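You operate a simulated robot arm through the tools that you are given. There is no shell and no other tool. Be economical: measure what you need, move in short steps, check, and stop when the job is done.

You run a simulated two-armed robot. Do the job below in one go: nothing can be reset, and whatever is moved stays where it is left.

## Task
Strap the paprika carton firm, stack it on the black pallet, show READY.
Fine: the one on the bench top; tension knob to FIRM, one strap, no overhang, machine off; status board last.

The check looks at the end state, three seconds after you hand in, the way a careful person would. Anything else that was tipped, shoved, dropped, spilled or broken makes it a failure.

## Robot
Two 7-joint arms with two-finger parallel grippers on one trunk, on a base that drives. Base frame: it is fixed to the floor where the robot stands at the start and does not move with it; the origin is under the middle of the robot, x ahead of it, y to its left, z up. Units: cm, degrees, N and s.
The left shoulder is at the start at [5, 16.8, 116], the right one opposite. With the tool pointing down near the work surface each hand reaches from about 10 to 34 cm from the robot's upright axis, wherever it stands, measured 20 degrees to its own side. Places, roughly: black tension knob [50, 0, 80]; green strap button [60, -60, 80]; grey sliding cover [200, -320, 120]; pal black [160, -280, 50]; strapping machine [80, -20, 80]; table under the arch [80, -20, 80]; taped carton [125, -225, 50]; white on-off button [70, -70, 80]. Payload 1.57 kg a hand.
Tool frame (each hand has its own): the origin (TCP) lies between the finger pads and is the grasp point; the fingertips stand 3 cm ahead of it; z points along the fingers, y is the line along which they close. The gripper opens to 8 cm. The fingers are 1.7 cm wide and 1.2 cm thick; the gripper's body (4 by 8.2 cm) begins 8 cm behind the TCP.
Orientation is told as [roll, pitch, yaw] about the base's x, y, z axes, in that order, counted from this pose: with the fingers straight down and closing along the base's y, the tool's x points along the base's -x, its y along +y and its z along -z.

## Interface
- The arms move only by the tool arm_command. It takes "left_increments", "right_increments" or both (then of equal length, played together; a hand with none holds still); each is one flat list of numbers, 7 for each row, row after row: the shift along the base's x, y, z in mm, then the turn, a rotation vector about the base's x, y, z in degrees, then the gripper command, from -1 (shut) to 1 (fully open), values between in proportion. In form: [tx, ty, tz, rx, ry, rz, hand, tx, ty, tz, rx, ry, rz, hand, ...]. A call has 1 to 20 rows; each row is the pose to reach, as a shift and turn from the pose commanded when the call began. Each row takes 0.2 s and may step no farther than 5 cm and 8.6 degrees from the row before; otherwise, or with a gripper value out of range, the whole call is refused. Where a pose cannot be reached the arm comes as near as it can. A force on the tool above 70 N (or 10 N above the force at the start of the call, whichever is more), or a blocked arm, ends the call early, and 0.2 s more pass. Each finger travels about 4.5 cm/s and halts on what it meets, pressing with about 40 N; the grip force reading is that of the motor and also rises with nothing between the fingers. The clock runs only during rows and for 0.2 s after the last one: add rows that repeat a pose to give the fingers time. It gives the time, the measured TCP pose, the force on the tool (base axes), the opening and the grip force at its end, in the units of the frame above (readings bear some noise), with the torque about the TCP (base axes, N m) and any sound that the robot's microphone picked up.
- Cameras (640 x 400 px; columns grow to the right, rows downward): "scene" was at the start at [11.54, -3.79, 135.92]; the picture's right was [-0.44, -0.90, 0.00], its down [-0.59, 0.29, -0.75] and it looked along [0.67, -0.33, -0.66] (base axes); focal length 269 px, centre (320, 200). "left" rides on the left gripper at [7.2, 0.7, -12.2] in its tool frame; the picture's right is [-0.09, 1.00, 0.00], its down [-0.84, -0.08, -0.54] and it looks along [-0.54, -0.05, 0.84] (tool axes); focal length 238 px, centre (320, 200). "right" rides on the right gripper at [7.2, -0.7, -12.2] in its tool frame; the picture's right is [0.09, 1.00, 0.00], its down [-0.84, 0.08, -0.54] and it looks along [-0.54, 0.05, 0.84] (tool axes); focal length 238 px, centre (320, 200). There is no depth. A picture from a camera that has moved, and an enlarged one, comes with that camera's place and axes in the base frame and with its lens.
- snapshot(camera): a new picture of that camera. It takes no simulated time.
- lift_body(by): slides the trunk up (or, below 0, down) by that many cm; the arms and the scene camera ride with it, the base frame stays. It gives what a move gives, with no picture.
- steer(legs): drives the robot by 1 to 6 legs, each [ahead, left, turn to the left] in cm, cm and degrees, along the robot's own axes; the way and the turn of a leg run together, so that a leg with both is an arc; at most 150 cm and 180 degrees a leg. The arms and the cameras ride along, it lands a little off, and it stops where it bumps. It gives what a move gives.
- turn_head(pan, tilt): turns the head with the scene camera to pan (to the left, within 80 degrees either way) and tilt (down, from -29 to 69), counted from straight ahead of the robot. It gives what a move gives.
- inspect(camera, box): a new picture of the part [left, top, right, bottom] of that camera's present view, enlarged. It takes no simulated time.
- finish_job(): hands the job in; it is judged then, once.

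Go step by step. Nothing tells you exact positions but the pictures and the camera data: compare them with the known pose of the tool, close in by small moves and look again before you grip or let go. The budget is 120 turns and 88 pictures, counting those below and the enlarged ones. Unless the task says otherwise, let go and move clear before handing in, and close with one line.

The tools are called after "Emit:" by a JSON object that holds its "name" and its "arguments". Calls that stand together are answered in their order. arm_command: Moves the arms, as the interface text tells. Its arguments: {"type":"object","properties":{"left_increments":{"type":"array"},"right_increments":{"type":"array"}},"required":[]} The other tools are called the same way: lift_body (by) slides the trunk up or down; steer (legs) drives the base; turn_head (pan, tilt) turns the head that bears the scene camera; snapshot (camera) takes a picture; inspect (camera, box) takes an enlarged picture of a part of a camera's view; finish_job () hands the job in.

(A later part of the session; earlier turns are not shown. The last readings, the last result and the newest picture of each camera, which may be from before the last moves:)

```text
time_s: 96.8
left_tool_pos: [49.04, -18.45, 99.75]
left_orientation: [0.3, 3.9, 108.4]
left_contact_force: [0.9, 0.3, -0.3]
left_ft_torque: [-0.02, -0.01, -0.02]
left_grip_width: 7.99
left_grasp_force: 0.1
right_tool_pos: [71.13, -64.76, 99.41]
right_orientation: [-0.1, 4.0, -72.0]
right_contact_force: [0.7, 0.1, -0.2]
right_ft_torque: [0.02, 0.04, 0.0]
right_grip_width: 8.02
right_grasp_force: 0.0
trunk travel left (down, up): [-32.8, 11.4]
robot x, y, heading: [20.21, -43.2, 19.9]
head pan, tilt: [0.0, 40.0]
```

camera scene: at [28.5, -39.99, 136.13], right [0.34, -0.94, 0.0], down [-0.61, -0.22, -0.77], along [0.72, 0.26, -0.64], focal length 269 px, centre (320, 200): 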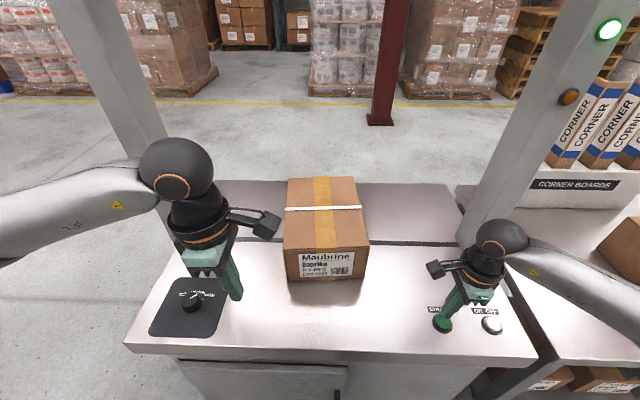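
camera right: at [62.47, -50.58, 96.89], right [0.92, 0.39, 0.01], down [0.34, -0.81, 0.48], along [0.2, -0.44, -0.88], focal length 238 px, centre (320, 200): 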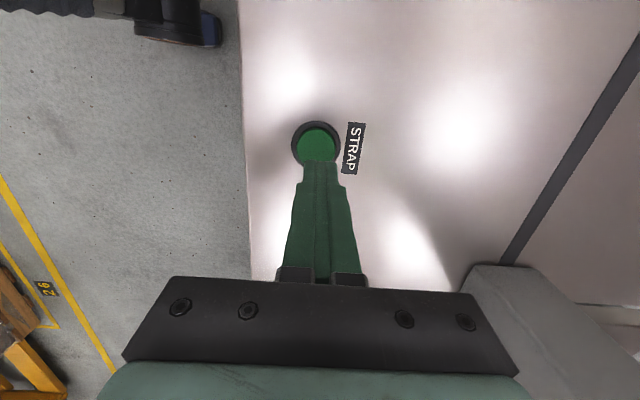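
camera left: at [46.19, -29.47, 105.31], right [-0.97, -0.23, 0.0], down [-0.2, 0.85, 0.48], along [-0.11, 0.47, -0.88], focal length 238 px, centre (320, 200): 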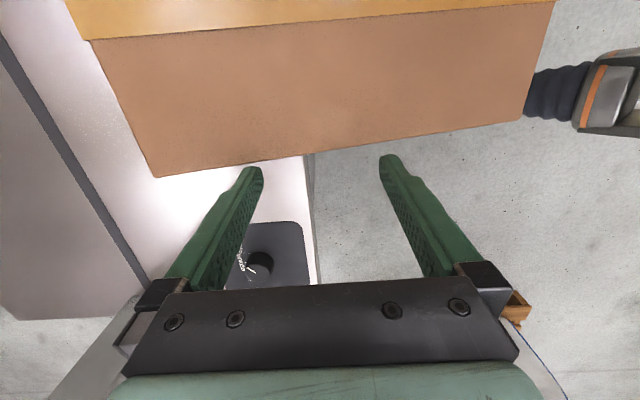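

Now both hands to their positions above the sides.

Emit:
{"name": "arm_command", "arguments": {"left_increments": [32, 9, 0, 0, 0, 0, 1, 65, 18, 0, 0, 0, 1, 1, 97, 27, 0, 0, 0, 2, 1, 129, 36, 0, 0, 0, 3, 1, 162, 45, 0, 0, 0, 3.5, 1, 194, 53, 0, 0, 0, 3.5, 1, 194, 53, 0, 0, 0, 3.5, 1], "right_increments": [12, 46, 0, 0, 0, 0, 1, 23, 92, 0, 0, 0, 1, 1, 35, 138, 0, 0, 0, 2, 1, 47, 184, 0, 0, 0, 3, 1, 58, 230, 0, 0, 0, 4, 1, 70, 276, 0, 0, 0, 4, 1, 70, 276, 0, 0, 0, 4, 1]}}

Emit:
{"name": "snapshot", "arguments": {"camera": "right"}}

Emit:
{"name": "snapshot", "arguments": {"camera": "left"}}

```text
time_s: 98.4
left_tool_pos: [68.65, -13.43, 99.76]
left_orientation: [0.2, 3.9, 111.9]
left_contact_force: [0.2, 0.6, 0.4]
left_ft_torque: [-0.02, -0.03, -0.02]
left_grip_width: 8.01
left_grasp_force: 0.0
right_tool_pos: [78.0, -37.23, 99.44]
right_orientation: [0.1, 3.9, -67.9]
right_contact_force: [0.2, 1.1, -0.4]
right_ft_torque: [0.04, -0.01, 0.01]
right_grip_width: 8.03
right_grasp_force: 0.1
trunk travel left (down, up): [-32.8, 11.4]
robot x, y, heading: [20.06, -43.11, 19.8]
head pan, tilt: [0.0, 40.0]
```

```text
30 pictures are left
camera right: at [75.07, -31.59, 112.21], right [0.89, 0.46, 0.01], down [0.4, -0.78, 0.48], along [0.23, -0.43, -0.88], focal length 238 px, centre (320, 200)
```

right: 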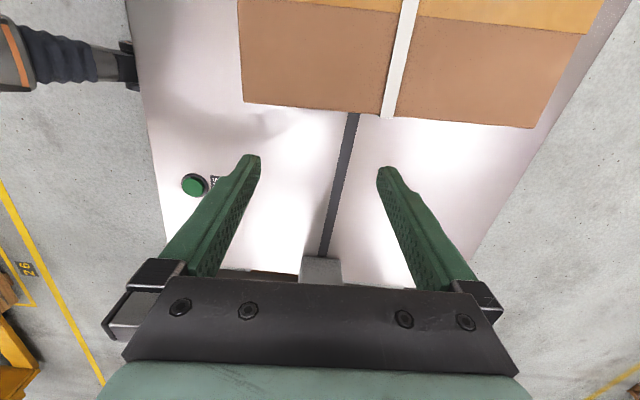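

```text
29 pictures are left
camera left: at [70.45, -19.52, 112.58], right [-0.96, -0.28, 0.0], down [-0.25, 0.84, 0.48], along [-0.14, 0.47, -0.87], focal length 238 px, centre (320, 200)
```

left: 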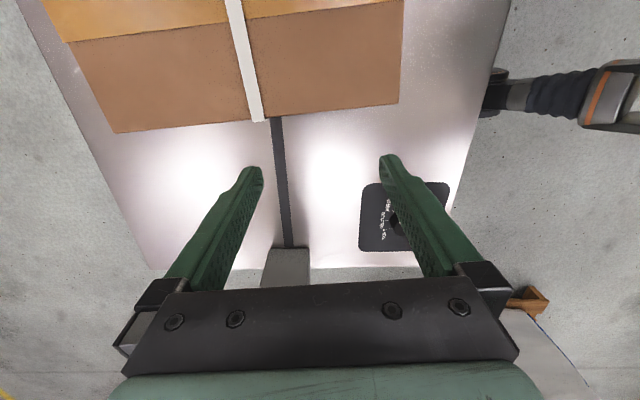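

Geometry confirmed: clearance 1.5–2.3 cm at the sides, strap 6 cm ahead of the hands. Lower both hands.

Emit:
{"name": "arm_command", "arguments": {"left_increments": [0, 0, -45, 0, 0, 0, 1, 0, 0, -90, 0, 0, 0, 1, 0, 0, -130, 0, 0, 0, 1, 0, 0, -162, 0, 0, 0, 1, 0, 0, -162, 0, 0, 0, 1], "right_increments": [0, 0, -45, 0, 0, 0, 1, 0, 0, -90, 0, 0, 0, 1, 0, 0, -130, 0, 0, 0, 1, 0, 0, -160, 0, 0, 0, 1, 0, 0, -160, 0, 0, 0, 1]}}

Emit:
{"name": "arm_command", "arguments": {"left_increments": [1.5, -4, 0, 0, 0, 0, 1, 4, -9.5, 0, 0, 0, 0, 1], "right_increments": [-3, 7, 0, 0, 0, 0, 1, -6, 15, 0, 0, 0, 0, 1]}}

```text
time_s: 99.6
left_tool_pos: [68.67, -13.23, 83.61]
left_orientation: [0.3, 3.8, 111.9]
left_contact_force: [-0.9, 0.4, 0.0]
left_ft_torque: [0.01, -0.04, -0.03]
left_grip_width: 7.99
left_grasp_force: 0.1
right_tool_pos: [78.01, -37.22, 83.41]
right_orientation: [0.0, 4.0, -68.0]
right_contact_force: [0.2, -0.3, -0.4]
right_ft_torque: [-0.02, 0.0, 0.03]
right_grip_width: 8.02
right_grasp_force: 0.0
trunk travel left (down, up): [-32.8, 11.4]
robot x, y, heading: [19.7, -43.03, 19.5]
head pan, tilt: [0.0, 40.0]
```

```text
time_s: 100.2
left_tool_pos: [68.86, -14.32, 83.65]
left_orientation: [0.3, 3.7, 111.9]
left_contact_force: [-0.1, 0.5, 0.4]
left_ft_torque: [-0.03, -0.02, -0.01]
left_grip_width: 7.99
left_grasp_force: 0.0
right_tool_pos: [77.42, -35.82, 83.51]
right_orientation: [-0.1, 4.0, -68.0]
right_contact_force: [-0.2, -0.4, 0.4]
right_ft_torque: [0.01, -0.03, -0.01]
right_grip_width: 8.01
right_grasp_force: 0.1
trunk travel left (down, up): [-32.8, 11.4]
robot x, y, heading: [20.02, -43.18, 19.6]
head pan, tilt: [0.0, 40.0]
```

Still about 1 cm total gap; squeeze in.

Emit:
{"name": "arm_command", "arguments": {"left_increments": [1, -3, 0, 0, 0, 0, 1, 2.5, -6, 0, 0, 0, 0, 1, 3.7, -9.3, 0, 0, 0, 0, 1, 3.7, -9.3, 0, 0, 0, 0, 1], "right_increments": [-1, 3, 0, 0, 0, 0, 1, -2.5, 6, 0, 0, 0, 0, 1, -3.7, 9.3, 0, 0, 0, 0, 1, -3.7, 9.3, 0, 0, 0, 0, 1]}}

```text
time_s: 101.2
left_tool_pos: [69.14, -14.82, 83.61]
left_orientation: [0.2, 3.4, 112.0]
left_contact_force: [-9.2, 19.8, 2.4]
left_ft_torque: [0.45, 0.52, -0.73]
left_grip_width: 7.94
left_grasp_force: 0.0
right_tool_pos: [77.27, -35.15, 83.65]
right_orientation: [-0.1, 3.4, -68.2]
right_contact_force: [8.0, -22.8, 7.0]
right_ft_torque: [-0.75, 0.15, 1.02]
right_grip_width: 8.02
right_grasp_force: 0.2
trunk travel left (down, up): [-32.8, 11.4]
robot x, y, heading: [19.66, -42.59, 19.7]
head pan, tilt: [0.0, 40.0]
```

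Held with ~22 N. I drag the carton on the table 13 cm toward me with the arms.

Emit:
{"name": "arm_command", "arguments": {"left_increments": [-18, -8, 0, 0, 0, 0, 1, -37, -15, 0, 0, 0, 0, 1, -56, -22, 0, 0, 0, 0, 1, -75, -29, 0, 0, 0, 0, 1, -94, -36, 0, 0, 0, 0, 1, -112, -42, 0, 0, 0, 0, 1, -121, -45, 0, 0, 0, 0, 1], "right_increments": [-20, -6, 0, 0, 0, 0, 1, -39, -13, 0, 0, 0, 0, 1, -58, -20, 0, 0, 0, 0, 1, -77, -27, 0, 0, 0, 0, 1, -96, -34, 0, 0, 0, 0, 1, -114, -40, 0, 0, 0, 0, 1, -123, -43, 0, 0, 0, 0, 1]}}

Emit:
{"name": "snapshot", "arguments": {"camera": "scene"}}

```text
time_s: 102.8
left_tool_pos: [57.03, -19.04, 83.55]
left_orientation: [0.1, 3.0, 112.2]
left_contact_force: [-7.3, 32.1, 3.8]
left_ft_torque: [0.91, 0.25, -0.62]
left_grip_width: 7.85
left_grasp_force: 0.1
right_tool_pos: [65.05, -39.64, 83.27]
right_orientation: [0.0, 3.2, -68.2]
right_contact_force: [15.0, -28.4, 17.2]
right_ft_torque: [-0.95, 0.2, 1.31]
right_grip_width: 7.64
right_grasp_force: 0.0
trunk travel left (down, up): [-32.8, 11.4]
robot x, y, heading: [19.95, -42.85, 19.3]
head pan, tilt: [0.0, 40.0]
```

```text
28 pictures are left
camera scene: at [31.64, -38.84, 136.15], right [0.34, -0.94, 0.0], down [-0.6, -0.22, -0.77], along [0.72, 0.26, -0.64], focal length 269 px, centre (320, 200)
```

scene: 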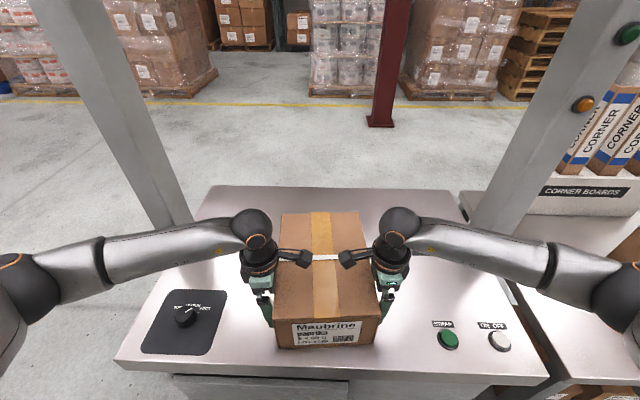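

Dragged nicely. Now I regrip with the hands 5.5 cm further ahead, around the carton's centre (strap between the open fingers).

Emit:
{"name": "arm_command", "arguments": {"left_increments": [-7, 17, 0, 0, 0, 0, 1, 18, 27, 0, 0, 0, 0, 1, 45, 38, 0, 0, 0, 0, 1, 46, 34, 0, 0, 0, 0, 1, 50, 25, 0, 0, 0, 0, 1, 52.5, 18.5, 0, 0, 0, 0, 1, 52.5, 18.5, 0, 0, 0, 0, 1], "right_increments": [7, -17, 0, 0, 0, 0, 1, 32, -7, 0, 0, 0, 0, 1, 58, 4, 0, 0, 0, 0, 1, 56, 8, 0, 0, 0, 0, 1, 52, 17, 0, 0, 0, 0, 1, 49.5, 23.5, 0, 0, 0, 0, 1, 49.5, 23.5, 0, 0, 0, 0, 1]}}

Emit:
{"name": "snapshot", "arguments": {"camera": "scene"}}

```text
time_s: 104.4
left_tool_pos: [62.12, -16.94, 83.46]
left_orientation: [0.3, 2.7, 112.3]
left_contact_force: [-13.0, 35.2, 9.6]
left_ft_torque: [0.91, 0.47, -1.33]
left_grip_width: 7.99
left_grasp_force: 0.0
right_tool_pos: [70.04, -37.51, 83.47]
right_orientation: [-0.1, 2.7, -68.3]
right_contact_force: [11.9, -36.7, 5.6]
right_ft_torque: [-1.08, -0.3, 1.62]
right_grip_width: 7.99
right_grasp_force: 0.1
trunk travel left (down, up): [-32.8, 11.4]
robot x, y, heading: [19.72, -42.78, 19.3]
head pan, tilt: [0.0, 40.0]
```

```text
27 pictures are left
camera scene: at [31.58, -38.9, 136.16], right [0.34, -0.94, 0.0], down [-0.6, -0.22, -0.77], along [0.72, 0.26, -0.64], focal length 269 px, centre (320, 200)
```

scene: 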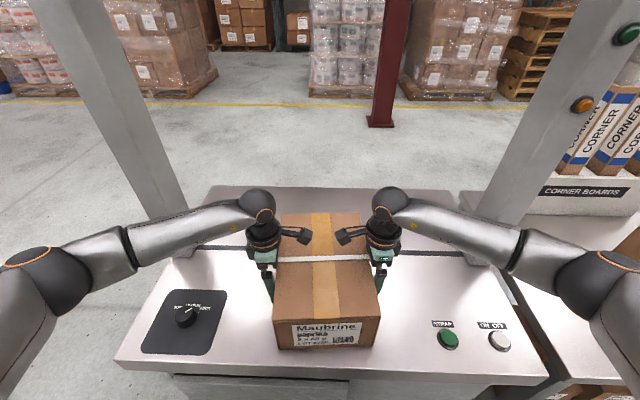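

Firm grip, 37 N each. Before lifting I test, with the carton still on the table, whether base and head commands keep the squeeze.

Emit:
{"name": "steer", "arguments": {"legs": [[-0.5, 0, 0]]}}

Emit:
{"name": "arm_command", "arguments": {"left_increments": [0, 0, 0, 0, 0, 0, 1], "right_increments": [0, 0, 0, 0, 0, 0, 1]}}

Emit:
{"name": "turn_head", "arguments": {"pan": 0, "tilt": 50}}

Emit:
{"name": "arm_command", "arguments": {"left_increments": [0, 0, 0, 0, 0, 0, 1], "right_increments": [0, 0, 0, 0, 0, 0, 1]}}

```text
time_s: 105.2
left_tool_pos: [61.6, -17.02, 83.49]
left_orientation: [0.2, 2.7, 112.3]
left_contact_force: [-10.5, 36.5, 12.8]
left_ft_torque: [0.87, 0.51, -1.53]
left_grip_width: 7.65
left_grasp_force: 0.0
right_tool_pos: [69.67, -37.72, 83.53]
right_orientation: [0.0, 2.8, -68.4]
right_contact_force: [15.4, -35.4, 4.4]
right_ft_torque: [-1.03, -0.42, 1.63]
right_grip_width: 7.93
right_grasp_force: 0.0
trunk travel left (down, up): [-32.8, 11.4]
robot x, y, heading: [19.19, -43.65, 19.9]
head pan, tilt: [0.0, 40.0]
```

```text
time_s: 105.6
left_tool_pos: [61.75, -16.99, 83.35]
left_orientation: [0.2, 2.7, 112.3]
left_contact_force: [-0.6, 1.4, -0.9]
left_ft_torque: [0.04, -0.02, -0.06]
left_grip_width: 7.96
left_grasp_force: 0.0
right_tool_pos: [69.68, -37.7, 83.39]
right_orientation: [-0.1, 2.7, -68.5]
right_contact_force: [1.1, -1.6, -0.8]
right_ft_torque: [-0.03, -0.06, 0.09]
right_grip_width: 8.01
right_grasp_force: 0.0
trunk travel left (down, up): [-32.8, 11.4]
robot x, y, heading: [19.84, -42.95, 19.7]
head pan, tilt: [0.0, 40.0]
```

```text
time_s: 106.3
left_tool_pos: [61.72, -17.16, 83.42]
left_orientation: [0.2, 2.7, 112.3]
left_contact_force: [-1.2, 2.6, -2.0]
left_ft_torque: [0.13, 0.01, -0.13]
left_grip_width: 7.95
left_grasp_force: 0.1
right_tool_pos: [69.77, -37.78, 83.52]
right_orientation: [0.0, 2.8, -68.4]
right_contact_force: [0.9, -3.1, -1.4]
right_ft_torque: [-0.09, -0.11, 0.14]
right_grip_width: 7.99
right_grasp_force: 0.1
trunk travel left (down, up): [-32.8, 11.4]
robot x, y, heading: [19.36, -43.34, 19.8]
head pan, tilt: [0.0, 50.0]
```

```text
time_s: 106.7
left_tool_pos: [61.95, -17.16, 83.39]
left_orientation: [0.1, 2.6, 112.3]
left_contact_force: [-1.5, 2.6, -1.9]
left_ft_torque: [0.12, -0.05, -0.14]
left_grip_width: 7.94
left_grasp_force: 0.1
right_tool_pos: [69.62, -37.76, 83.39]
right_orientation: [-0.1, 2.8, -68.4]
right_contact_force: [0.5, -3.1, -0.8]
right_ft_torque: [-0.08, -0.09, 0.16]
right_grip_width: 8.0
right_grasp_force: 0.1
trunk travel left (down, up): [-32.8, 11.4]
robot x, y, heading: [19.63, -43.2, 19.7]
head pan, tilt: [0.0, 50.0]
```

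Confirmed: the squeeze is reset after each base or head command, so I must re-squeeze at once after driving. The carton is safe on the table now; before lifting I scout the black pallet and status board from here.

Emit:
{"name": "turn_head", "arguments": {"pan": -78, "tilt": 15}}

Emit:
{"name": "snapshot", "arguments": {"camera": "scene"}}

```text
time_s: 108.2
left_tool_pos: [61.88, -17.1, 83.46]
left_orientation: [0.2, 2.6, 112.2]
left_contact_force: [-1.8, 4.6, -3.5]
left_ft_torque: [0.21, 0.01, -0.19]
left_grip_width: 8.0
left_grasp_force: 0.1
right_tool_pos: [69.63, -37.67, 83.41]
right_orientation: [-0.1, 2.9, -68.5]
right_contact_force: [1.1, -5.1, -1.8]
right_ft_torque: [-0.14, -0.15, 0.21]
right_grip_width: 7.99
right_grasp_force: 0.1
trunk travel left (down, up): [-32.8, 11.4]
robot x, y, heading: [19.62, -43.13, 19.8]
head pan, tilt: [-78.0, 15.0]
```

```text
26 pictures are left
camera scene: at [28.17, -49.81, 140.08], right [-0.85, -0.53, 0.0], down [-0.14, 0.22, -0.97], along [0.51, -0.82, -0.26], focal length 269 px, centre (320, 200)
```

scene: 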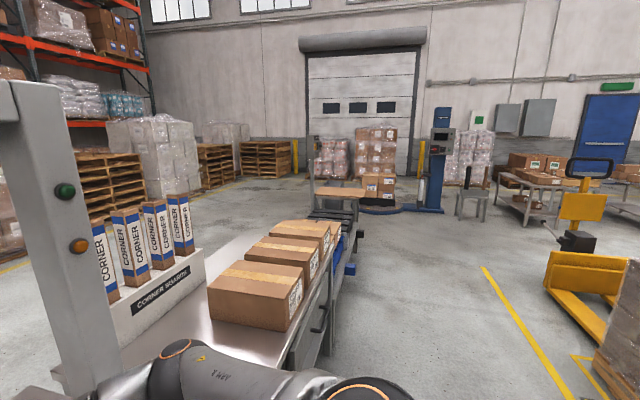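

Emit:
{"name": "inspect", "arguments": {"camera": "scene", "box": [290, 145, 400, 285]}}

```text
2.86 times, centred on (345, 215) of scene
camera zoom: at [28.17, -49.81, 140.08], right [-0.85, -0.53, 0.0], down [-0.14, 0.22, -0.97], along [0.51, -0.82, -0.26], focal length 768 px, centre (249, 157)
```

zoom: 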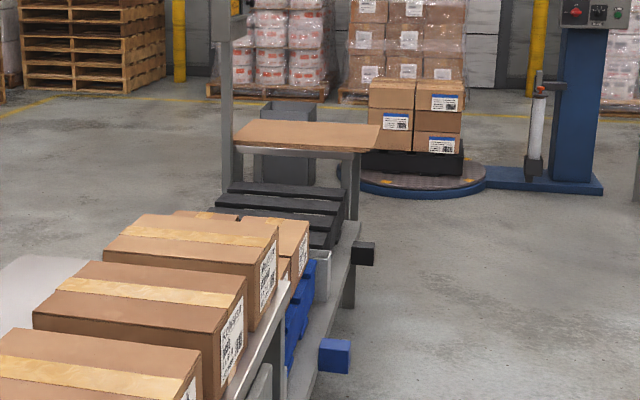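

The way along the front is clear: the black pallet is empty, next to the post with the grey box. I set the head forward, then squeeze and lift the carton.

Emit:
{"name": "turn_head", "arguments": {"pan": 0, "tilt": 50}}

Emit:
{"name": "arm_command", "arguments": {"left_increments": [1.2, -3, 0, 0, 0, 0, 1, 2.5, -6.5, 0, 0, 0, 0, 1, 2.5, -6.5, 10, 0, 0, 0, 1, 2.5, -6.5, 30, 0, 0, 0, 1, 2.5, -6.5, 50, 0, 0, 0, 1, 2.5, -6.5, 75, 0, 0, 0, 1, 2.5, -6.5, 100, 0, 0, 0, 1, 2.5, -6.5, 125, 0, 0, 0, 1, 2.5, -6.5, 145, 0, 0, 0, 1, 2.5, -6.5, 145, 0, 0, 0, 1], "right_increments": [-1.2, 3, 0, 0, 0, 0, 1, -2.5, 6.5, 0, 0, 0, 0, 1, -2.5, 6.5, 10, 0, 0, 0, 1, -2.5, 6.5, 30, 0, 0, 0, 1, -2.5, 6.5, 50, 0, 0, 0, 1, -2.5, 6.5, 75, 0, 0, 0, 1, -2.5, 6.5, 100, 0, 0, 0, 1, -2.5, 6.5, 125, 0, 0, 0, 1, -2.5, 6.5, 145, 0, 0, 0, 1, -2.5, 6.5, 145, 0, 0, 0, 1]}}

Emit:
{"name": "snapshot", "arguments": {"camera": "scene"}}

```text
time_s: 109.7
left_tool_pos: [61.74, -17.17, 83.53]
left_orientation: [0.2, 2.8, 112.3]
left_contact_force: [-2.0, 5.0, -1.8]
left_ft_torque: [0.25, -0.03, -0.26]
left_grip_width: 7.98
left_grasp_force: 0.1
right_tool_pos: [69.7, -37.82, 83.38]
right_orientation: [-0.1, 2.9, -68.3]
right_contact_force: [2.0, -5.8, -3.5]
right_ft_torque: [-0.16, -0.16, 0.26]
right_grip_width: 8.01
right_grasp_force: 0.1
trunk travel left (down, up): [-32.8, 11.4]
robot x, y, heading: [19.66, -43.36, 19.8]
head pan, tilt: [0.0, 50.0]
```

```text
time_s: 111.9
left_tool_pos: [61.94, -17.17, 98.14]
left_orientation: [0.5, 1.8, 112.7]
left_contact_force: [-14.7, 39.4, -3.6]
left_ft_torque: [0.71, 0.24, -1.91]
left_grip_width: 7.87
left_grasp_force: 0.0
right_tool_pos: [69.85, -37.74, 97.95]
right_orientation: [-0.4, 1.8, -68.7]
right_contact_force: [14.6, -40.0, -2.3]
right_ft_torque: [-0.39, -0.09, 2.0]
right_grip_width: 8.01
right_grasp_force: 0.0
trunk travel left (down, up): [-32.8, 11.4]
robot x, y, heading: [19.62, -43.05, 19.8]
head pan, tilt: [0.0, 50.0]
```

```text
24 pictures are left
camera scene: at [30.54, -39.26, 134.7], right [0.34, -0.94, 0.0], down [-0.72, -0.26, -0.64], along [0.6, 0.22, -0.77], focal length 269 px, centre (320, 200)
```

scene: 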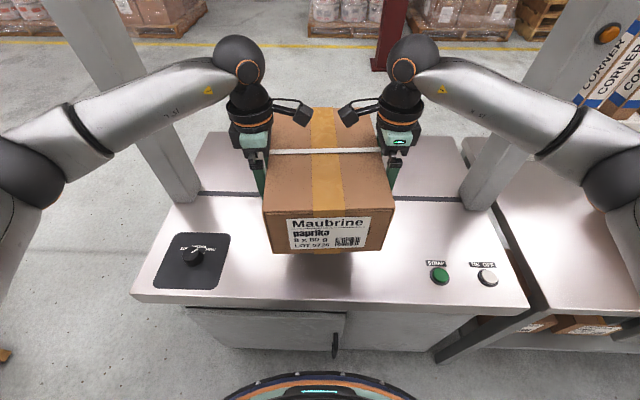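

Held with 42 N. Now one continuous drive: back off, then strafe right to the black pallet.

Emit:
{"name": "steer", "arguments": {"legs": [[-34, 0, 0], [0, -130, 0], [0, -128, 0]]}}

Emit:
{"name": "arm_command", "arguments": {"left_increments": [3, -7.5, 0, 0, 0, 0, 1, 3, -7.5, 0, 0, 0, 0, 1], "right_increments": [-3, 7.5, 0, 0, 0, 0, 1, -3, 7.5, 0, 0, 0, 0, 1]}}

Emit:
{"name": "snapshot", "arguments": {"camera": "scene"}}

```text
time_s: 136.3
left_tool_pos: [113.65, -271.73, 98.08]
left_orientation: [0.5, 1.7, 112.7]
left_contact_force: [-14.9, 39.9, -5.0]
left_ft_torque: [0.67, 0.23, -1.91]
left_grip_width: 7.87
left_grasp_force: 0.0
right_tool_pos: [121.47, -292.18, 98.03]
right_orientation: [-0.3, 1.9, -68.6]
right_contact_force: [15.0, -39.6, -2.2]
right_ft_torque: [-0.42, -0.06, 2.04]
right_grip_width: 8.01
right_grasp_force: 0.0
trunk travel left (down, up): [-32.8, 11.4]
robot x, y, heading: [71.03, -297.71, 19.5]
head pan, tilt: [0.0, 50.0]
```

```text
time_s: 136.9
left_tool_pos: [113.64, -271.66, 97.92]
left_orientation: [0.7, 0.4, 113.0]
left_contact_force: [-18.6, 45.5, -5.1]
left_ft_torque: [-0.24, -0.36, -2.6]
left_grip_width: 7.9
left_grasp_force: 0.0
right_tool_pos: [121.66, -292.21, 97.92]
right_orientation: [-0.4, 0.7, -69.1]
right_contact_force: [18.6, -46.7, -1.9]
right_ft_torque: [0.69, 0.24, 2.58]
right_grip_width: 7.97
right_grasp_force: 0.0
trunk travel left (down, up): [-32.8, 11.4]
robot x, y, heading: [71.26, -297.93, 19.8]
head pan, tilt: [0.0, 50.0]
```

```text
23 pictures are left
camera scene: at [82.24, -293.78, 134.71], right [0.34, -0.94, 0.0], down [-0.72, -0.26, -0.64], along [0.6, 0.22, -0.77], focal length 269 px, centre (320, 200)
```

scene: 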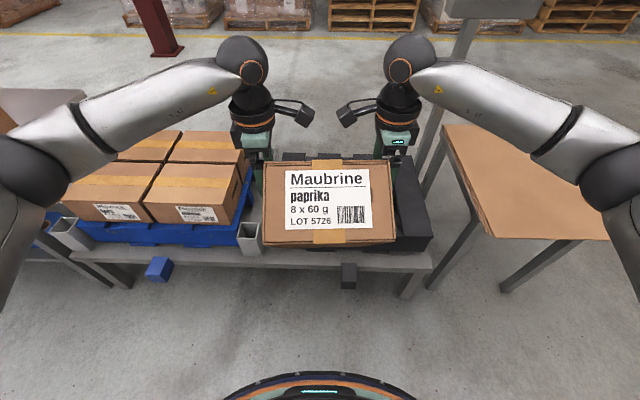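

The carton has pitched: I see its front face but not its top. Time stands still, so I look closely with the wrist cameras.

Emit:
{"name": "snapshot", "arguments": {"camera": "right"}}

Emit:
{"name": "inspect", "arguments": {"camera": "scene", "box": [200, 110, 460, 290]}}

```text
22 pictures are left
camera right: at [118.63, -285.68, 110.21], right [0.9, 0.44, -0.01], down [0.38, -0.76, 0.53], along [0.23, -0.48, -0.85], focal length 238 px, centre (320, 200)
```

right: 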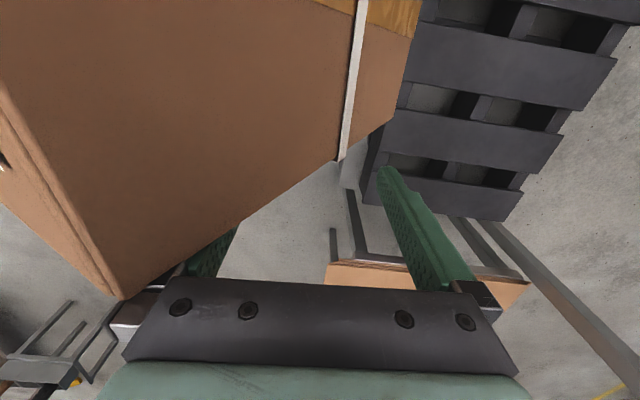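

```text
2.22 times, centred on (330, 200) of scene
camera zoom: at [82.24, -293.78, 134.71], right [0.34, -0.94, 0.0], down [-0.72, -0.26, -0.64], along [0.6, 0.22, -0.77], focal length 598 px, centre (298, 200)
```

zoom: 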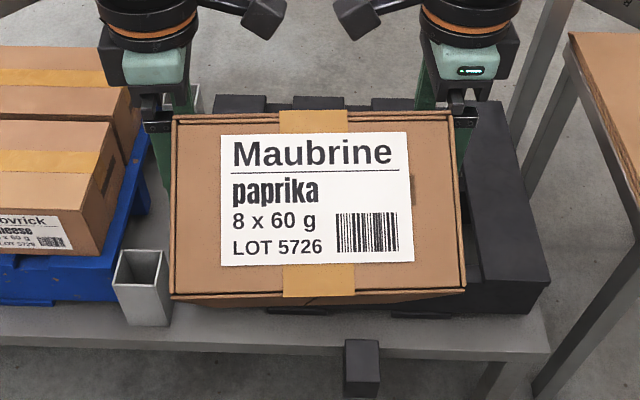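

The carton pivoted about the near fingers to ~55° (rear end down) but is held at ~49 N. Pallet top is about z 60, spanning roughly 59–98 cm ahead and from −36 to +16 cm sideways. I drive 20 cm ahead and 10 cm right in one go, re-squeeze, and will set the rear edge down first.

Emit:
{"name": "steer", "arguments": {"legs": [[0, -10, 0], [19, 0, 0]]}}

Emit:
{"name": "arm_command", "arguments": {"left_increments": [3, -7.5, 0, 0, 0, 0, 1, 3, -7.5, 0, 0, 0, 0, 1], "right_increments": [-3, 7.5, 0, 0, 0, 0, 1, -3, 7.5, 0, 0, 0, 0, 1]}}

Emit:
{"name": "snapshot", "arguments": {"camera": "scene"}}

```text
time_s: 139.6
left_tool_pos: [135.11, -274.82, 97.92]
left_orientation: [0.7, 0.3, 112.8]
left_contact_force: [-17.8, 47.3, -4.2]
left_ft_torque: [-0.27, -0.3, -2.58]
left_grip_width: 7.87
left_grasp_force: 0.1
right_tool_pos: [143.02, -295.42, 97.95]
right_orientation: [-0.6, 0.7, -69.2]
right_contact_force: [17.9, -47.6, -2.3]
right_ft_torque: [0.56, 0.12, 2.58]
right_grip_width: 7.96
right_grasp_force: 0.0
trunk travel left (down, up): [-32.8, 11.4]
robot x, y, heading: [93.04, -300.91, 19.5]
head pan, tilt: [0.0, 50.0]
```

```text
time_s: 140.2
left_tool_pos: [135.24, -274.68, 97.82]
left_orientation: [1.0, -0.5, 113.0]
left_contact_force: [-21.8, 55.9, -2.8]
left_ft_torque: [-4.01, -1.69, -3.19]
left_grip_width: 7.83
left_grasp_force: 0.2
right_tool_pos: [143.11, -295.39, 97.87]
right_orientation: [-0.7, -0.2, -69.6]
right_contact_force: [22.2, -57.4, -3.0]
right_ft_torque: [4.09, 1.41, 3.11]
right_grip_width: 7.93
right_grasp_force: 0.0
trunk travel left (down, up): [-32.8, 11.4]
robot x, y, heading: [92.64, -300.65, 19.6]
head pan, tilt: [0.0, 50.0]
```

```text
20 pictures are left
camera scene: at [103.68, -296.82, 134.71], right [0.33, -0.94, 0.0], down [-0.72, -0.26, -0.64], along [0.61, 0.21, -0.77], focal length 269 px, centre (320, 200)
```

scene: 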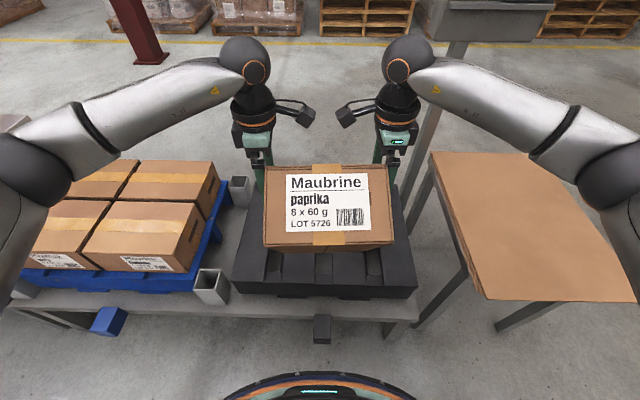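

The carton hangs above the pallet, steady. Arms extend 10 cm forward and lower 12 cm, carefully.

Emit:
{"name": "arm_command", "arguments": {"left_increments": [24, 8, 0, 0, 0, 0, 1, 47, 17, 0, 0, 0, 0, 1, 71, 25, 0, 0, 0, 0, 1, 94, 34, 0, 0, 0, 0, 1, 94, 34, -25, 0, 0, 0, 1, 94, 34, -50, 0, 0, 0, 1, 94, 34, -75, 0, 0, 0, 1, 94, 34, -100, 0, 0, 0, 1, 94, 34, -120, 0, 0, 0, 1], "right_increments": [24, 8, 0, 0, 0, 0, 1, 47, 17, 0, 0, 0, 0, 1, 71, 25, 0, 0, 0, 0, 1, 94, 34, 0, 0, 0, 0, 1, 94, 34, -25, 0, 0, 0, 1, 94, 34, -50, 0, 0, 0, 1, 94, 34, -75, 0, 0, 0, 1, 94, 34, -100, 0, 0, 0, 1, 94, 34, -120, 0, 0, 0, 1]}}

Emit:
{"name": "snapshot", "arguments": {"camera": "scene"}}

```text
time_s: 142.2
left_tool_pos: [144.6, -271.15, 85.85]
left_orientation: [0.4, -0.3, 113.3]
left_contact_force: [-13.7, 38.4, -2.7]
left_ft_torque: [-2.35, -1.05, -2.12]
left_grip_width: 7.86
left_grasp_force: 0.0
right_tool_pos: [152.67, -291.93, 85.76]
right_orientation: [-0.3, -0.1, -69.8]
right_contact_force: [14.8, -38.9, -3.4]
right_ft_torque: [2.31, 0.7, 2.15]
right_grip_width: 7.92
right_grasp_force: 0.0
trunk travel left (down, up): [-32.8, 11.4]
robot x, y, heading: [92.52, -300.71, 19.6]
head pan, tilt: [0.0, 50.0]
```

```text
19 pictures are left
camera scene: at [103.73, -296.81, 134.71], right [0.33, -0.94, 0.0], down [-0.72, -0.26, -0.64], along [0.61, 0.21, -0.77], focal length 269 px, centre (320, 200)
```

scene: 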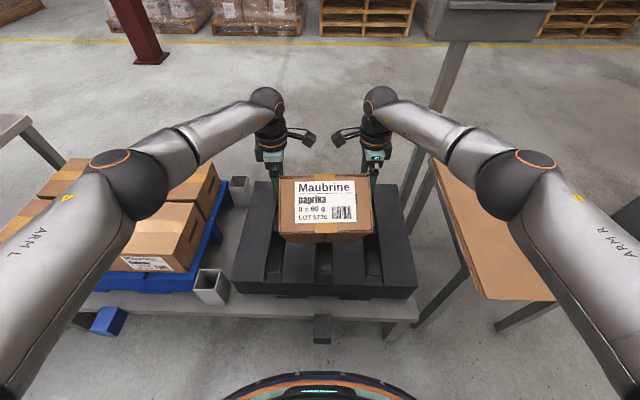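

Not touching yet. Lower 4.5 cm more slowly, watching the vertical force.

Emit:
{"name": "arm_command", "arguments": {"left_increments": [0, 0, -12, 0, 0, 0, 1, 0, 0, -24, 0, 0, 0, 1, 0, 0, -36, 0, 0, 0, 1, 0, 0, -45, 0, 0, 0, 1], "right_increments": [0, 0, -12, 0, 0, 0, 1, 0, 0, -24, 0, 0, 0, 1, 0, 0, -36, 0, 0, 0, 1, 0, 0, -45, 0, 0, 0, 1]}}

Emit:
{"name": "snapshot", "arguments": {"camera": "right"}}

```text
time_s: 143.2
left_tool_pos: [144.76, -271.32, 81.22]
left_orientation: [0.6, -0.3, 113.2]
left_contact_force: [-13.4, 35.3, -3.4]
left_ft_torque: [-2.15, -0.92, -2.01]
left_grip_width: 7.87
left_grasp_force: 0.0
right_tool_pos: [152.65, -292.0, 81.26]
right_orientation: [-0.4, 0.0, -69.8]
right_contact_force: [14.3, -34.9, -2.7]
right_ft_torque: [2.17, 0.68, 1.98]
right_grip_width: 7.92
right_grasp_force: 0.1
trunk travel left (down, up): [-32.8, 11.4]
robot x, y, heading: [92.6, -300.51, 19.5]
head pan, tilt: [0.0, 50.0]
```

```text
18 pictures are left
camera right: at [149.62, -285.41, 93.51], right [0.9, 0.43, 0.0], down [0.37, -0.76, 0.54], along [0.23, -0.49, -0.84], focal length 238 px, centre (320, 200)
```

right: 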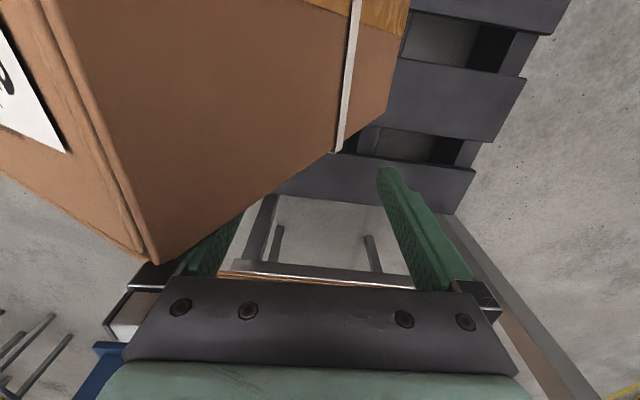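

Still free. Squeeze slightly more and lower another 4 cm.

Emit:
{"name": "arm_command", "arguments": {"left_increments": [0.5, -1.5, -10, 0, 0, 0, 1, 0.8, -2, -20, 0, 0, 0, 1, 0.8, -2, -30, 0, 0, 0, 1, 0.8, -2, -40, 0, 0, 0, 1], "right_increments": [-0.5, 1.5, -10, 0, 0, 0, 1, -0.8, 2, -20, 0, 0, 0, 1, -0.8, 2, -30, 0, 0, 0, 1, -0.8, 2, -40, 0, 0, 0, 1]}}

Emit:
{"name": "snapshot", "arguments": {"camera": "scene"}}

```text
time_s: 144.2
left_tool_pos: [144.18, -271.26, 77.32]
left_orientation: [0.5, -0.4, 113.2]
left_contact_force: [-15.7, 38.1, -4.1]
left_ft_torque: [-2.23, -1.07, -2.17]
left_grip_width: 7.85
left_grasp_force: 0.0
left hand out of reach, approached as far as the arm can: row 4
right_tool_pos: [152.16, -292.0, 77.15]
right_orientation: [-0.3, -0.1, -69.7]
right_contact_force: [15.3, -38.7, -1.9]
right_ft_torque: [2.72, 1.0, 2.07]
right_grip_width: 7.91
right_grasp_force: 0.0
right hand out of reach, approached as far as the arm can: row 4
trunk travel left (down, up): [-32.8, 11.4]
robot x, y, heading: [92.68, -300.33, 19.6]
head pan, tilt: [0.0, 50.0]
```

```text
17 pictures are left
camera scene: at [103.71, -296.8, 134.71], right [0.33, -0.94, 0.0], down [-0.72, -0.26, -0.64], along [0.61, 0.21, -0.77], focal length 269 px, centre (320, 200)
```

scene: 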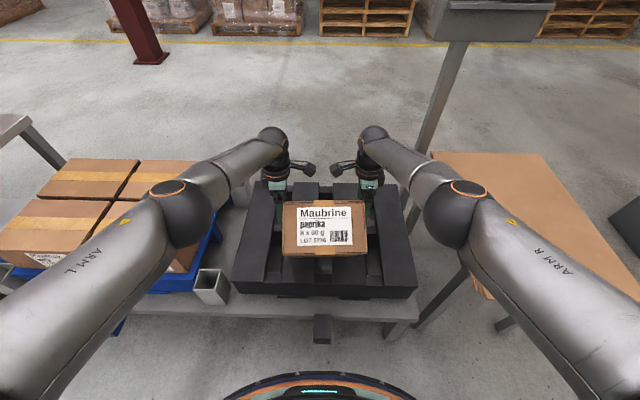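

The arms are at their reach limit with vertical tools. Rather than dropping the carton on its rear edge, I rotate both hands together about the line through the fingers (fingertips forward), which brings the carton level in the air; I start with 24°.

Emit:
{"name": "arm_command", "arguments": {"left_increments": [0, 0, 10, 2.87, -7.46, 0, 1, 0, 0, 20, 5.74, -14.9, 0, 1, 0, 0, 20, 8.6, -22.4, 0, 1, 0, 0, 20, 8.6, -22.4, 0, 1], "right_increments": [0, 0, 10, 2.87, -7.46, 0, 1, 0, 0, 20, 5.74, -14.9, 0, 1, 0, 0, 20, 8.6, -22.4, 0, 1, 0, 0, 20, 8.6, -22.4, 0, 1]}}

Emit:
{"name": "snapshot", "arguments": {"camera": "scene"}}

```text
time_s: 145.2
left_tool_pos: [144.23, -271.45, 79.21]
left_orientation: [-23.3, 0.2, 112.9]
left_contact_force: [-17.0, 34.9, 6.6]
left_ft_torque: [-1.32, 0.0, -2.87]
left_grip_width: 7.98
left_grasp_force: 0.0
right_tool_pos: [152.24, -292.45, 79.23]
right_orientation: [23.5, -0.9, -69.7]
right_contact_force: [17.4, -35.5, -13.0]
right_ft_torque: [-0.45, -0.83, 2.03]
right_grip_width: 7.99
right_grasp_force: 0.1
trunk travel left (down, up): [-32.8, 11.4]
robot x, y, heading: [92.53, -300.59, 19.5]
head pan, tilt: [0.0, 50.0]
```

```text
16 pictures are left
camera scene: at [103.71, -296.8, 134.7], right [0.33, -0.94, 0.0], down [-0.72, -0.26, -0.64], along [0.61, 0.21, -0.77], focal length 269 px, centre (320, 200)
```

scene: 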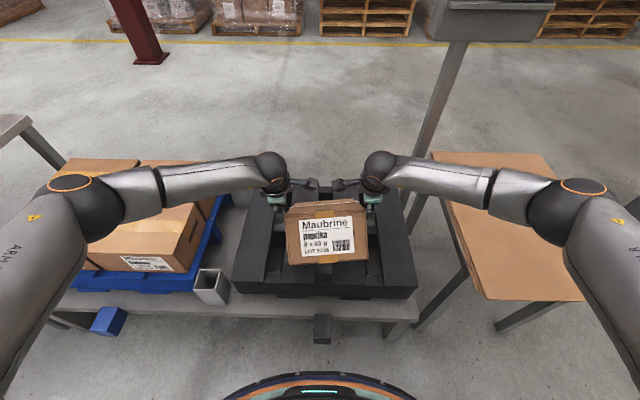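

It works: the carton is coming level. Another 24°.

Emit:
{"name": "arm_command", "arguments": {"left_increments": [0, 0, 0, 2.87, -7.46, 0, 1, 0.4, -1, 0, 5.74, -14.9, 0, 1, 0.4, -1, 0, 8.6, -22.4, 0, 1, 0.4, -1, 0, 8.6, -22.4, 0, 1], "right_increments": [0, 0, 0, 2.87, -7.46, 0, 1, -0.4, 1, 0, 5.74, -14.9, 0, 1, -0.4, 1, 0, 8.6, -22.4, 0, 1, -0.4, 1, 0, 8.6, -22.4, 0, 1]}}

Emit:
{"name": "snapshot", "arguments": {"camera": "scene"}}

```text
time_s: 146.2
left_tool_pos: [144.29, -271.45, 79.27]
left_orientation: [-47.4, 0.4, 112.8]
left_contact_force: [-17.3, 35.4, 0.6]
left_ft_torque: [0.04, 0.1, -3.09]
left_grip_width: 7.98
left_grasp_force: 0.1
right_tool_pos: [152.38, -292.25, 79.15]
right_orientation: [47.7, -0.7, -70.0]
right_contact_force: [17.1, -35.2, -6.5]
right_ft_torque: [-0.68, -0.34, 2.34]
right_grip_width: 8.01
right_grasp_force: 0.1
trunk travel left (down, up): [-32.8, 11.4]
robot x, y, heading: [92.35, -300.31, 19.6]
head pan, tilt: [0.0, 50.0]
```

```text
15 pictures are left
camera scene: at [103.71, -296.81, 134.71], right [0.33, -0.94, 0.0], down [-0.72, -0.26, -0.64], along [0.61, 0.21, -0.77], focal length 269 px, centre (320, 200)
```

scene: 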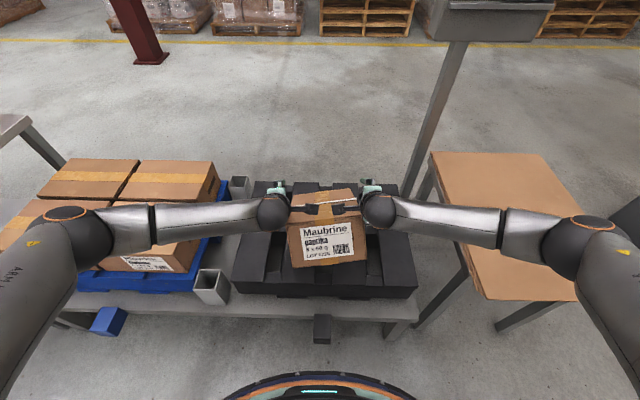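

Nearly level. I zoom to judge the remaining tilt and height over the pallet.

Emit:
{"name": "inspect", "arguments": {"camera": "scene", "box": [220, 165, 440, 305]}}

```text
2.86 times, centred on (330, 235) of scene
camera zoom: at [103.71, -296.81, 134.71], right [0.33, -0.94, 0.0], down [-0.72, -0.26, -0.64], along [0.61, 0.21, -0.77], focal length 768 px, centre (291, 100)
```

zoom: 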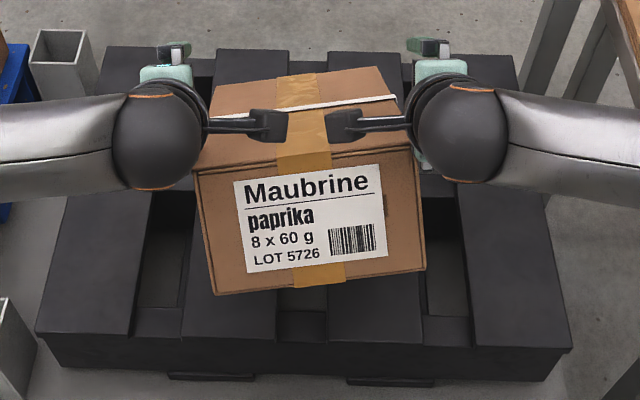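

The carton is still ~30° nose-up with a slight roll, its rear edge well over the pallet. I rotate 16° more while keeping height.

Emit:
{"name": "arm_command", "arguments": {"left_increments": [0, 0, 0, 2.87, -7.46, 0, 1, 0.4, -1, 0, 5.74, -14.9, 0, 1, 0.4, -1, -10, 5.74, -14.9, 0, 1, 0.4, -1, -25, 5.74, -14.9, 0, 1, 0.4, -1, -40, 5.74, -14.9, 0, 1], "right_increments": [0, 0, 0, 2.87, -7.46, 0, 1, -0.4, 1, 0, 5.74, -14.9, 0, 1, -0.4, 1, -10, 5.74, -14.9, 0, 1, -0.4, 1, -25, 5.74, -14.9, 0, 1, -0.4, 1, -40, 5.74, -14.9, 0, 1]}}

Emit:
{"name": "inspect", "arguments": {"camera": "scene", "box": [200, 165, 460, 305]}}

```text
time_s: 146.6
left_tool_pos: [144.41, -270.76, 79.89]
left_orientation: [-52.7, 0.2, 113.9]
left_contact_force: [-0.5, -0.3, -0.5]
left_ft_torque: [0.0, -0.01, 0.01]
left_grip_width: 7.99
left_grasp_force: 0.0
right_tool_pos: [152.23, -291.98, 79.14]
right_orientation: [50.2, -2.0, -70.6]
right_contact_force: [0.6, 0.3, 0.3]
right_ft_torque: [-0.03, 0.0, 0.0]
right_grip_width: 8.0
right_grasp_force: 0.1
right hand out of reach, approached as far as the arm can: row 1
trunk travel left (down, up): [-32.8, 11.4]
robot x, y, heading: [92.98, -300.89, 19.7]
head pan, tilt: [0.0, 50.0]
stopped in row 1 (left hand): the force on the tool passed its limit at 89 N (the readings are from after the stop); the commanded pose is now the measured one
```

```text
2.46 times, centred on (330, 235) of scene
camera zoom: at [103.61, -296.84, 134.73], right [0.33, -0.94, 0.0], down [-0.72, -0.26, -0.64], along [0.61, 0.21, -0.77], focal length 662 px, centre (295, 114)
```

zoom: 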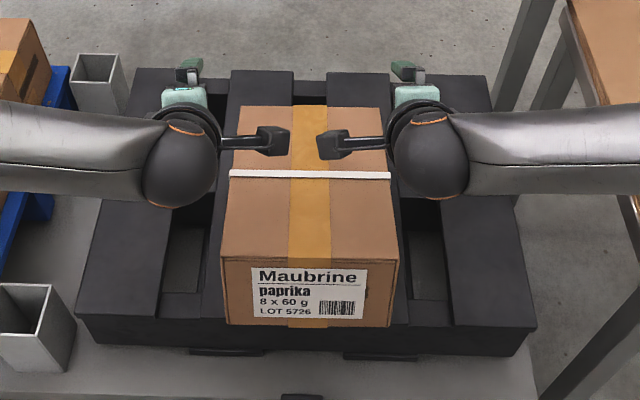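

The grip slipped at a reach limit, but the carton has come down flat and upright on the pallet, its front about level with the pallet's front edge. I raise the hands away, bring them vertical and close them for a gentle push.

Emit:
{"name": "arm_command", "arguments": {"left_increments": [-7, 18, 15, 0, 0, 0, 1, -14, 25, 55, 0, 0, 0, 1, -33, 18, 90, -2.87, 7.46, 0, 1, -52, 11, 120, -5.74, 14.9, 0, 1, -71, 4, 130, -8.6, 22.4, 0, 1, -90, -3, 130, -11.5, 29.8, 0, 1, -109, -10, 130, -14.3, 37.3, 0, 1, -128, -17, 130, -17.2, 44.8, 0, 1, -147, -24, 130, -18, 47, 0, 1, -166, -30, 130, -18, 47, 0, 0, -185, -36, 130, -18, 47, 0, -1], "right_increments": [7, -18, 15, 0, 0, 0, 1, 0, -30, 55, 0, 0, 0, 1, -19, -37, 90, -2.87, 7.46, 0, 1, -38, -44, 120, -5.74, 14.9, 0, 1, -57, -51, 130, -8.6, 22.4, 0, 1, -76, -58, 130, -11.5, 29.8, 0, 1, -95, -65, 130, -14.3, 37.3, 0, 1, -114, -72, 130, -17.2, 44.8, 0, 1, -133, -79, 130, -18, 47, 0, 1, -152, -86, 130, -18, 47, 0, 0, -171, -92, 130, -18, 47, 0, -1]}}

Emit:
{"name": "snapshot", "arguments": {"camera": "scene"}}

```text
time_s: 149.0
left_tool_pos: [125.95, -274.39, 92.96]
left_orientation: [-2.4, -2.3, 113.1]
left_contact_force: [0.3, 0.1, -0.6]
left_ft_torque: [-0.04, -0.01, -0.01]
left_grip_width: 2.99
left_grasp_force: 0.3
right_tool_pos: [134.96, -301.16, 92.12]
right_orientation: [-0.1, -2.5, -68.5]
right_contact_force: [0.5, -1.0, 0.4]
right_ft_torque: [0.0, 0.04, -0.01]
right_grip_width: 2.98
right_grasp_force: 0.1
trunk travel left (down, up): [-32.8, 11.4]
robot x, y, heading: [92.92, -300.85, 19.7]
head pan, tilt: [0.0, 50.0]
```

```text
12 pictures are left
camera scene: at [103.61, -296.84, 134.72], right [0.33, -0.94, 0.0], down [-0.72, -0.26, -0.64], along [0.61, 0.21, -0.77], focal length 269 px, centre (320, 200)
```

scene: 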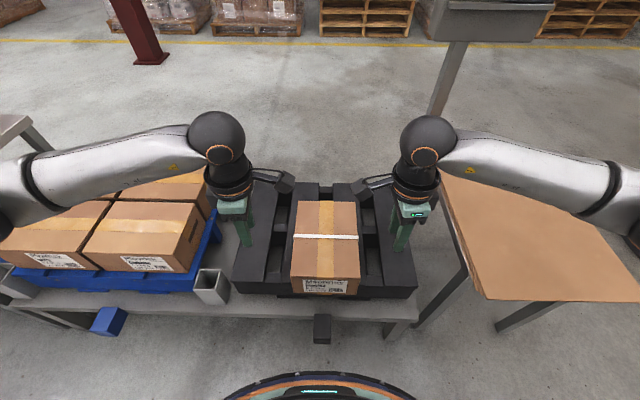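

The carton stands flat with about 3 cm overhang at the pallet's front. The right hand, closed, goes down in front of it (the left moves aside) for an 8 cm push to the pallet's middle.

Emit:
{"name": "arm_command", "arguments": {"left_increments": [-10, 30, 20, 0, 0, 0, -1, -20, 60, 40, 0, 0, 0, -1, -27, 80, 60, 0, 0, 0, -1, -27, 80, 60, 0, 0, 0, -1, -27, 80, 60, 0, 0, 0, -1, -27, 80, 60, 0, 0, 0, -1, -27, 80, 60, 0, 0, 0, -1, -27, 80, 60, 0, 0, 0, -1, -27, 80, 60, 0, 0, 0, -1, -27, 80, 60, 0, 0, 0, -1, -27, 80, 60, 0, 0, 0, -1], "right_increments": [0, 0, 0, 0, 0, 0, -1, 0, 0, 0, 0, 0, 0, -1, -32, 35, 0, 0, 0, 0, -1, -64, 70, 0, 0, 0, 0, -1, -96, 104, 0, 0, 0, 0, -1, -96, 104, -45, 0, 0, 0, -1, -96, 104, -90, 0, 0, 0, -1, -96, 104, -135, 0, 0, 0, -1, -96, 104, -180, 0, 0, 0, -1, -96, 104, -225, 0, 0, 0, -1, -96, 104, -261, 0, 0, 0, -1]}}

Emit:
{"name": "snapshot", "arguments": {"camera": "scene"}}

```text
time_s: 151.4
left_tool_pos: [123.26, -266.28, 99.08]
left_orientation: [-2.5, -2.2, 113.1]
left_contact_force: [0.3, 0.3, -1.1]
left_ft_torque: [-0.04, 0.02, -0.04]
left_grip_width: 0.03
left_grasp_force: 21.2
right_tool_pos: [125.68, -290.76, 65.89]
right_orientation: [-0.2, -2.5, -68.3]
right_contact_force: [0.5, -0.5, 0.7]
right_ft_torque: [-0.04, 0.0, -0.02]
right_grip_width: 0.01
right_grasp_force: 20.9
trunk travel left (down, up): [-32.8, 11.4]
robot x, y, heading: [92.46, -300.67, 19.5]
head pan, tilt: [0.0, 50.0]
```

```text
11 pictures are left
camera scene: at [103.64, -296.83, 134.72], right [0.33, -0.94, 0.0], down [-0.72, -0.26, -0.64], along [0.61, 0.21, -0.77], focal length 269 px, centre (320, 200)
```

scene: 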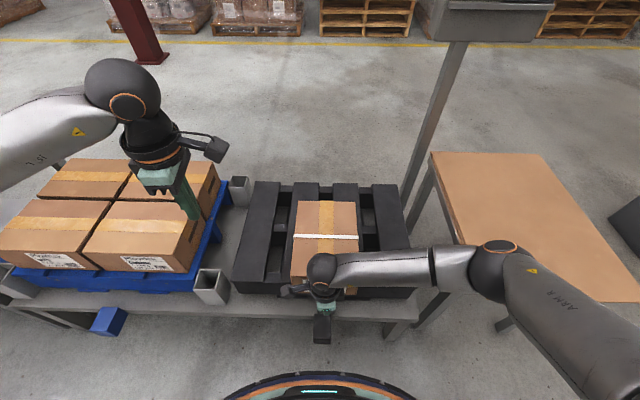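

Hand in place. Pushing forward to bring the front face 48.5 cm ahead, then withdrawing.

Emit:
{"name": "arm_command", "arguments": {"right_increments": [28, 10, 0, 0, 0, 0, -1, 47, 17, 0, 0, 0, 0, -1, 66, 23.5, 0, 0, 0, 0, -1, 85, 30, 0, 0, 0, 0, -1, 104, 37, 0, 0, 0, 0, -1, 121, 43, 0, 0, 0, 0, -1, 121, 43, 0, 0, 0, 0, -1, 90, 32, 0, 0, 0, 0, -1, 55, 19, 0, 0, 0, 0, -1, 45, 10, 45, 0, 0, 0, -1, 40, -10, 90, 0, 0, 0, -1, 40, -50, 110, 0, 0, 0, -1, 30, -95, 115, 0, 0, 0, -1, 20, -140, 120, 0, 0, 0, -1]}}

Emit:
{"name": "inspect", "arguments": {"camera": "scene", "box": [200, 165, 460, 305]}}

```text
time_s: 154.4
left_tool_pos: [123.42, -266.33, 98.92]
left_orientation: [-2.6, -2.2, 113.1]
left_contact_force: [0.7, 0.5, 0.2]
left_ft_torque: [0.01, 0.02, 0.02]
left_grip_width: 0.01
left_grasp_force: 21.6
right_tool_pos: [127.66, -305.07, 78.15]
right_orientation: [-0.1, -2.4, -68.3]
right_contact_force: [0.2, -0.3, 0.2]
right_ft_torque: [-0.01, -0.02, -0.03]
right_grip_width: 0.0
right_grasp_force: 21.4
trunk travel left (down, up): [-32.8, 11.4]
robot x, y, heading: [92.57, -300.75, 19.6]
head pan, tilt: [0.0, 50.0]
```

```text
2.46 times, centred on (330, 235) of scene
camera zoom: at [103.62, -296.89, 134.72], right [0.33, -0.94, 0.0], down [-0.72, -0.26, -0.64], along [0.61, 0.22, -0.77], focal length 662 px, centre (295, 114)
```

zoom: 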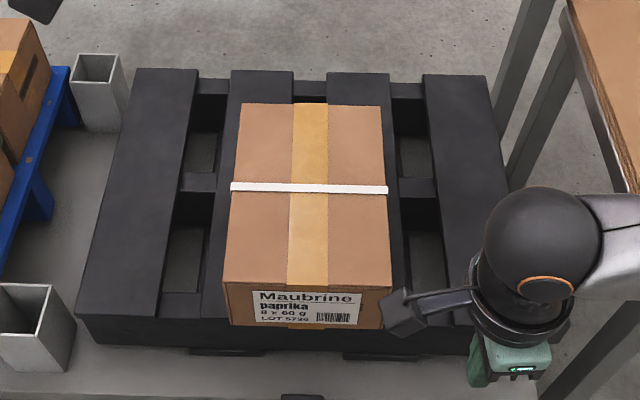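

Refined from this view: the pallet top is at z≈51.5, so my fingertips only grazed the carton's top; its front still overhangs ~1 cm. I lower the trunk 15 cm and push again lower down.

Emit:
{"name": "lift_body", "arguments": {"by": -15}}

Emit:
{"name": "arm_command", "arguments": {"right_increments": [-5, 37, -15, 0, 0, 0, -1, -10, 73, -30, 0, 0, 0, -1, -15, 110, -45, 0, 0, 0, -1, -20, 146, -50, 0, 0, 0, -1, -20, 146, -50, 0, 0, 0, -1, 18, 159, -50, 0, 0, 0, -1, 56, 173, -50, 0, 0, 0, -1, 75, 179, -50, 0, 0, 0, -1, 94, 186, -50, 0, 0, 0, -1, 113, 193, -50, 0, 0, 0, -1]}}

Emit:
{"name": "inspect", "arguments": {"camera": "scene", "box": [180, 120, 480, 305]}}

```text
time_s: 156.1
left_tool_pos: [123.32, -266.23, 83.91]
left_orientation: [-2.4, -2.1, 113.1]
left_contact_force: [0.2, 0.0, 0.1]
left_ft_torque: [0.0, -0.02, 0.0]
left_grip_width: 0.02
left_grasp_force: 21.1
right_tool_pos: [127.77, -305.01, 63.07]
right_orientation: [-0.1, -2.6, -68.4]
right_contact_force: [-0.8, 0.0, -0.2]
right_ft_torque: [0.02, -0.01, 0.01]
right_grip_width: 0.0
right_grasp_force: 20.9
trunk travel left (down, up): [-17.8, 26.4]
robot x, y, heading: [92.65, -300.98, 19.6]
head pan, tilt: [0.0, 50.0]
```

```text
time_s: 158.3
left_tool_pos: [123.39, -266.26, 83.98]
left_orientation: [-2.5, -2.2, 113.1]
left_contact_force: [-0.8, 0.0, 0.2]
left_ft_torque: [0.02, 0.0, -0.01]
left_grip_width: 0.02
left_grasp_force: 21.0
right_tool_pos: [139.05, -285.76, 57.94]
right_orientation: [-0.1, -2.6, -68.6]
right_contact_force: [-1.6, 0.6, -1.0]
right_ft_torque: [0.0, -0.02, 0.0]
right_grip_width: 0.0
right_grasp_force: 21.5
trunk travel left (down, up): [-17.8, 26.4]
robot x, y, heading: [92.26, -300.79, 19.6]
head pan, tilt: [0.0, 50.0]
```

```text
2.13 times, centred on (330, 212) of scene
camera zoom: at [103.63, -296.84, 119.71], right [0.33, -0.94, 0.0], down [-0.72, -0.26, -0.64], along [0.61, 0.21, -0.77], focal length 574 px, centre (299, 173)
```

zoom: 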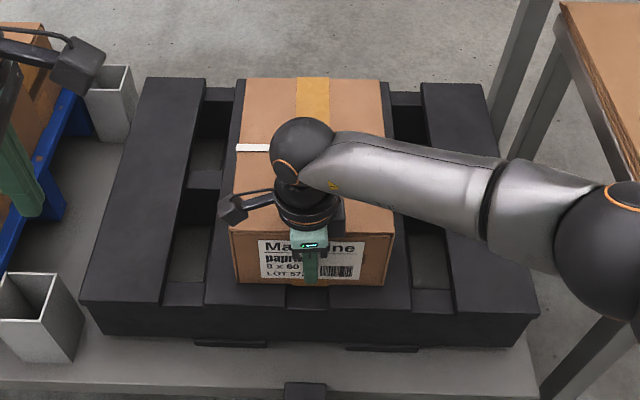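

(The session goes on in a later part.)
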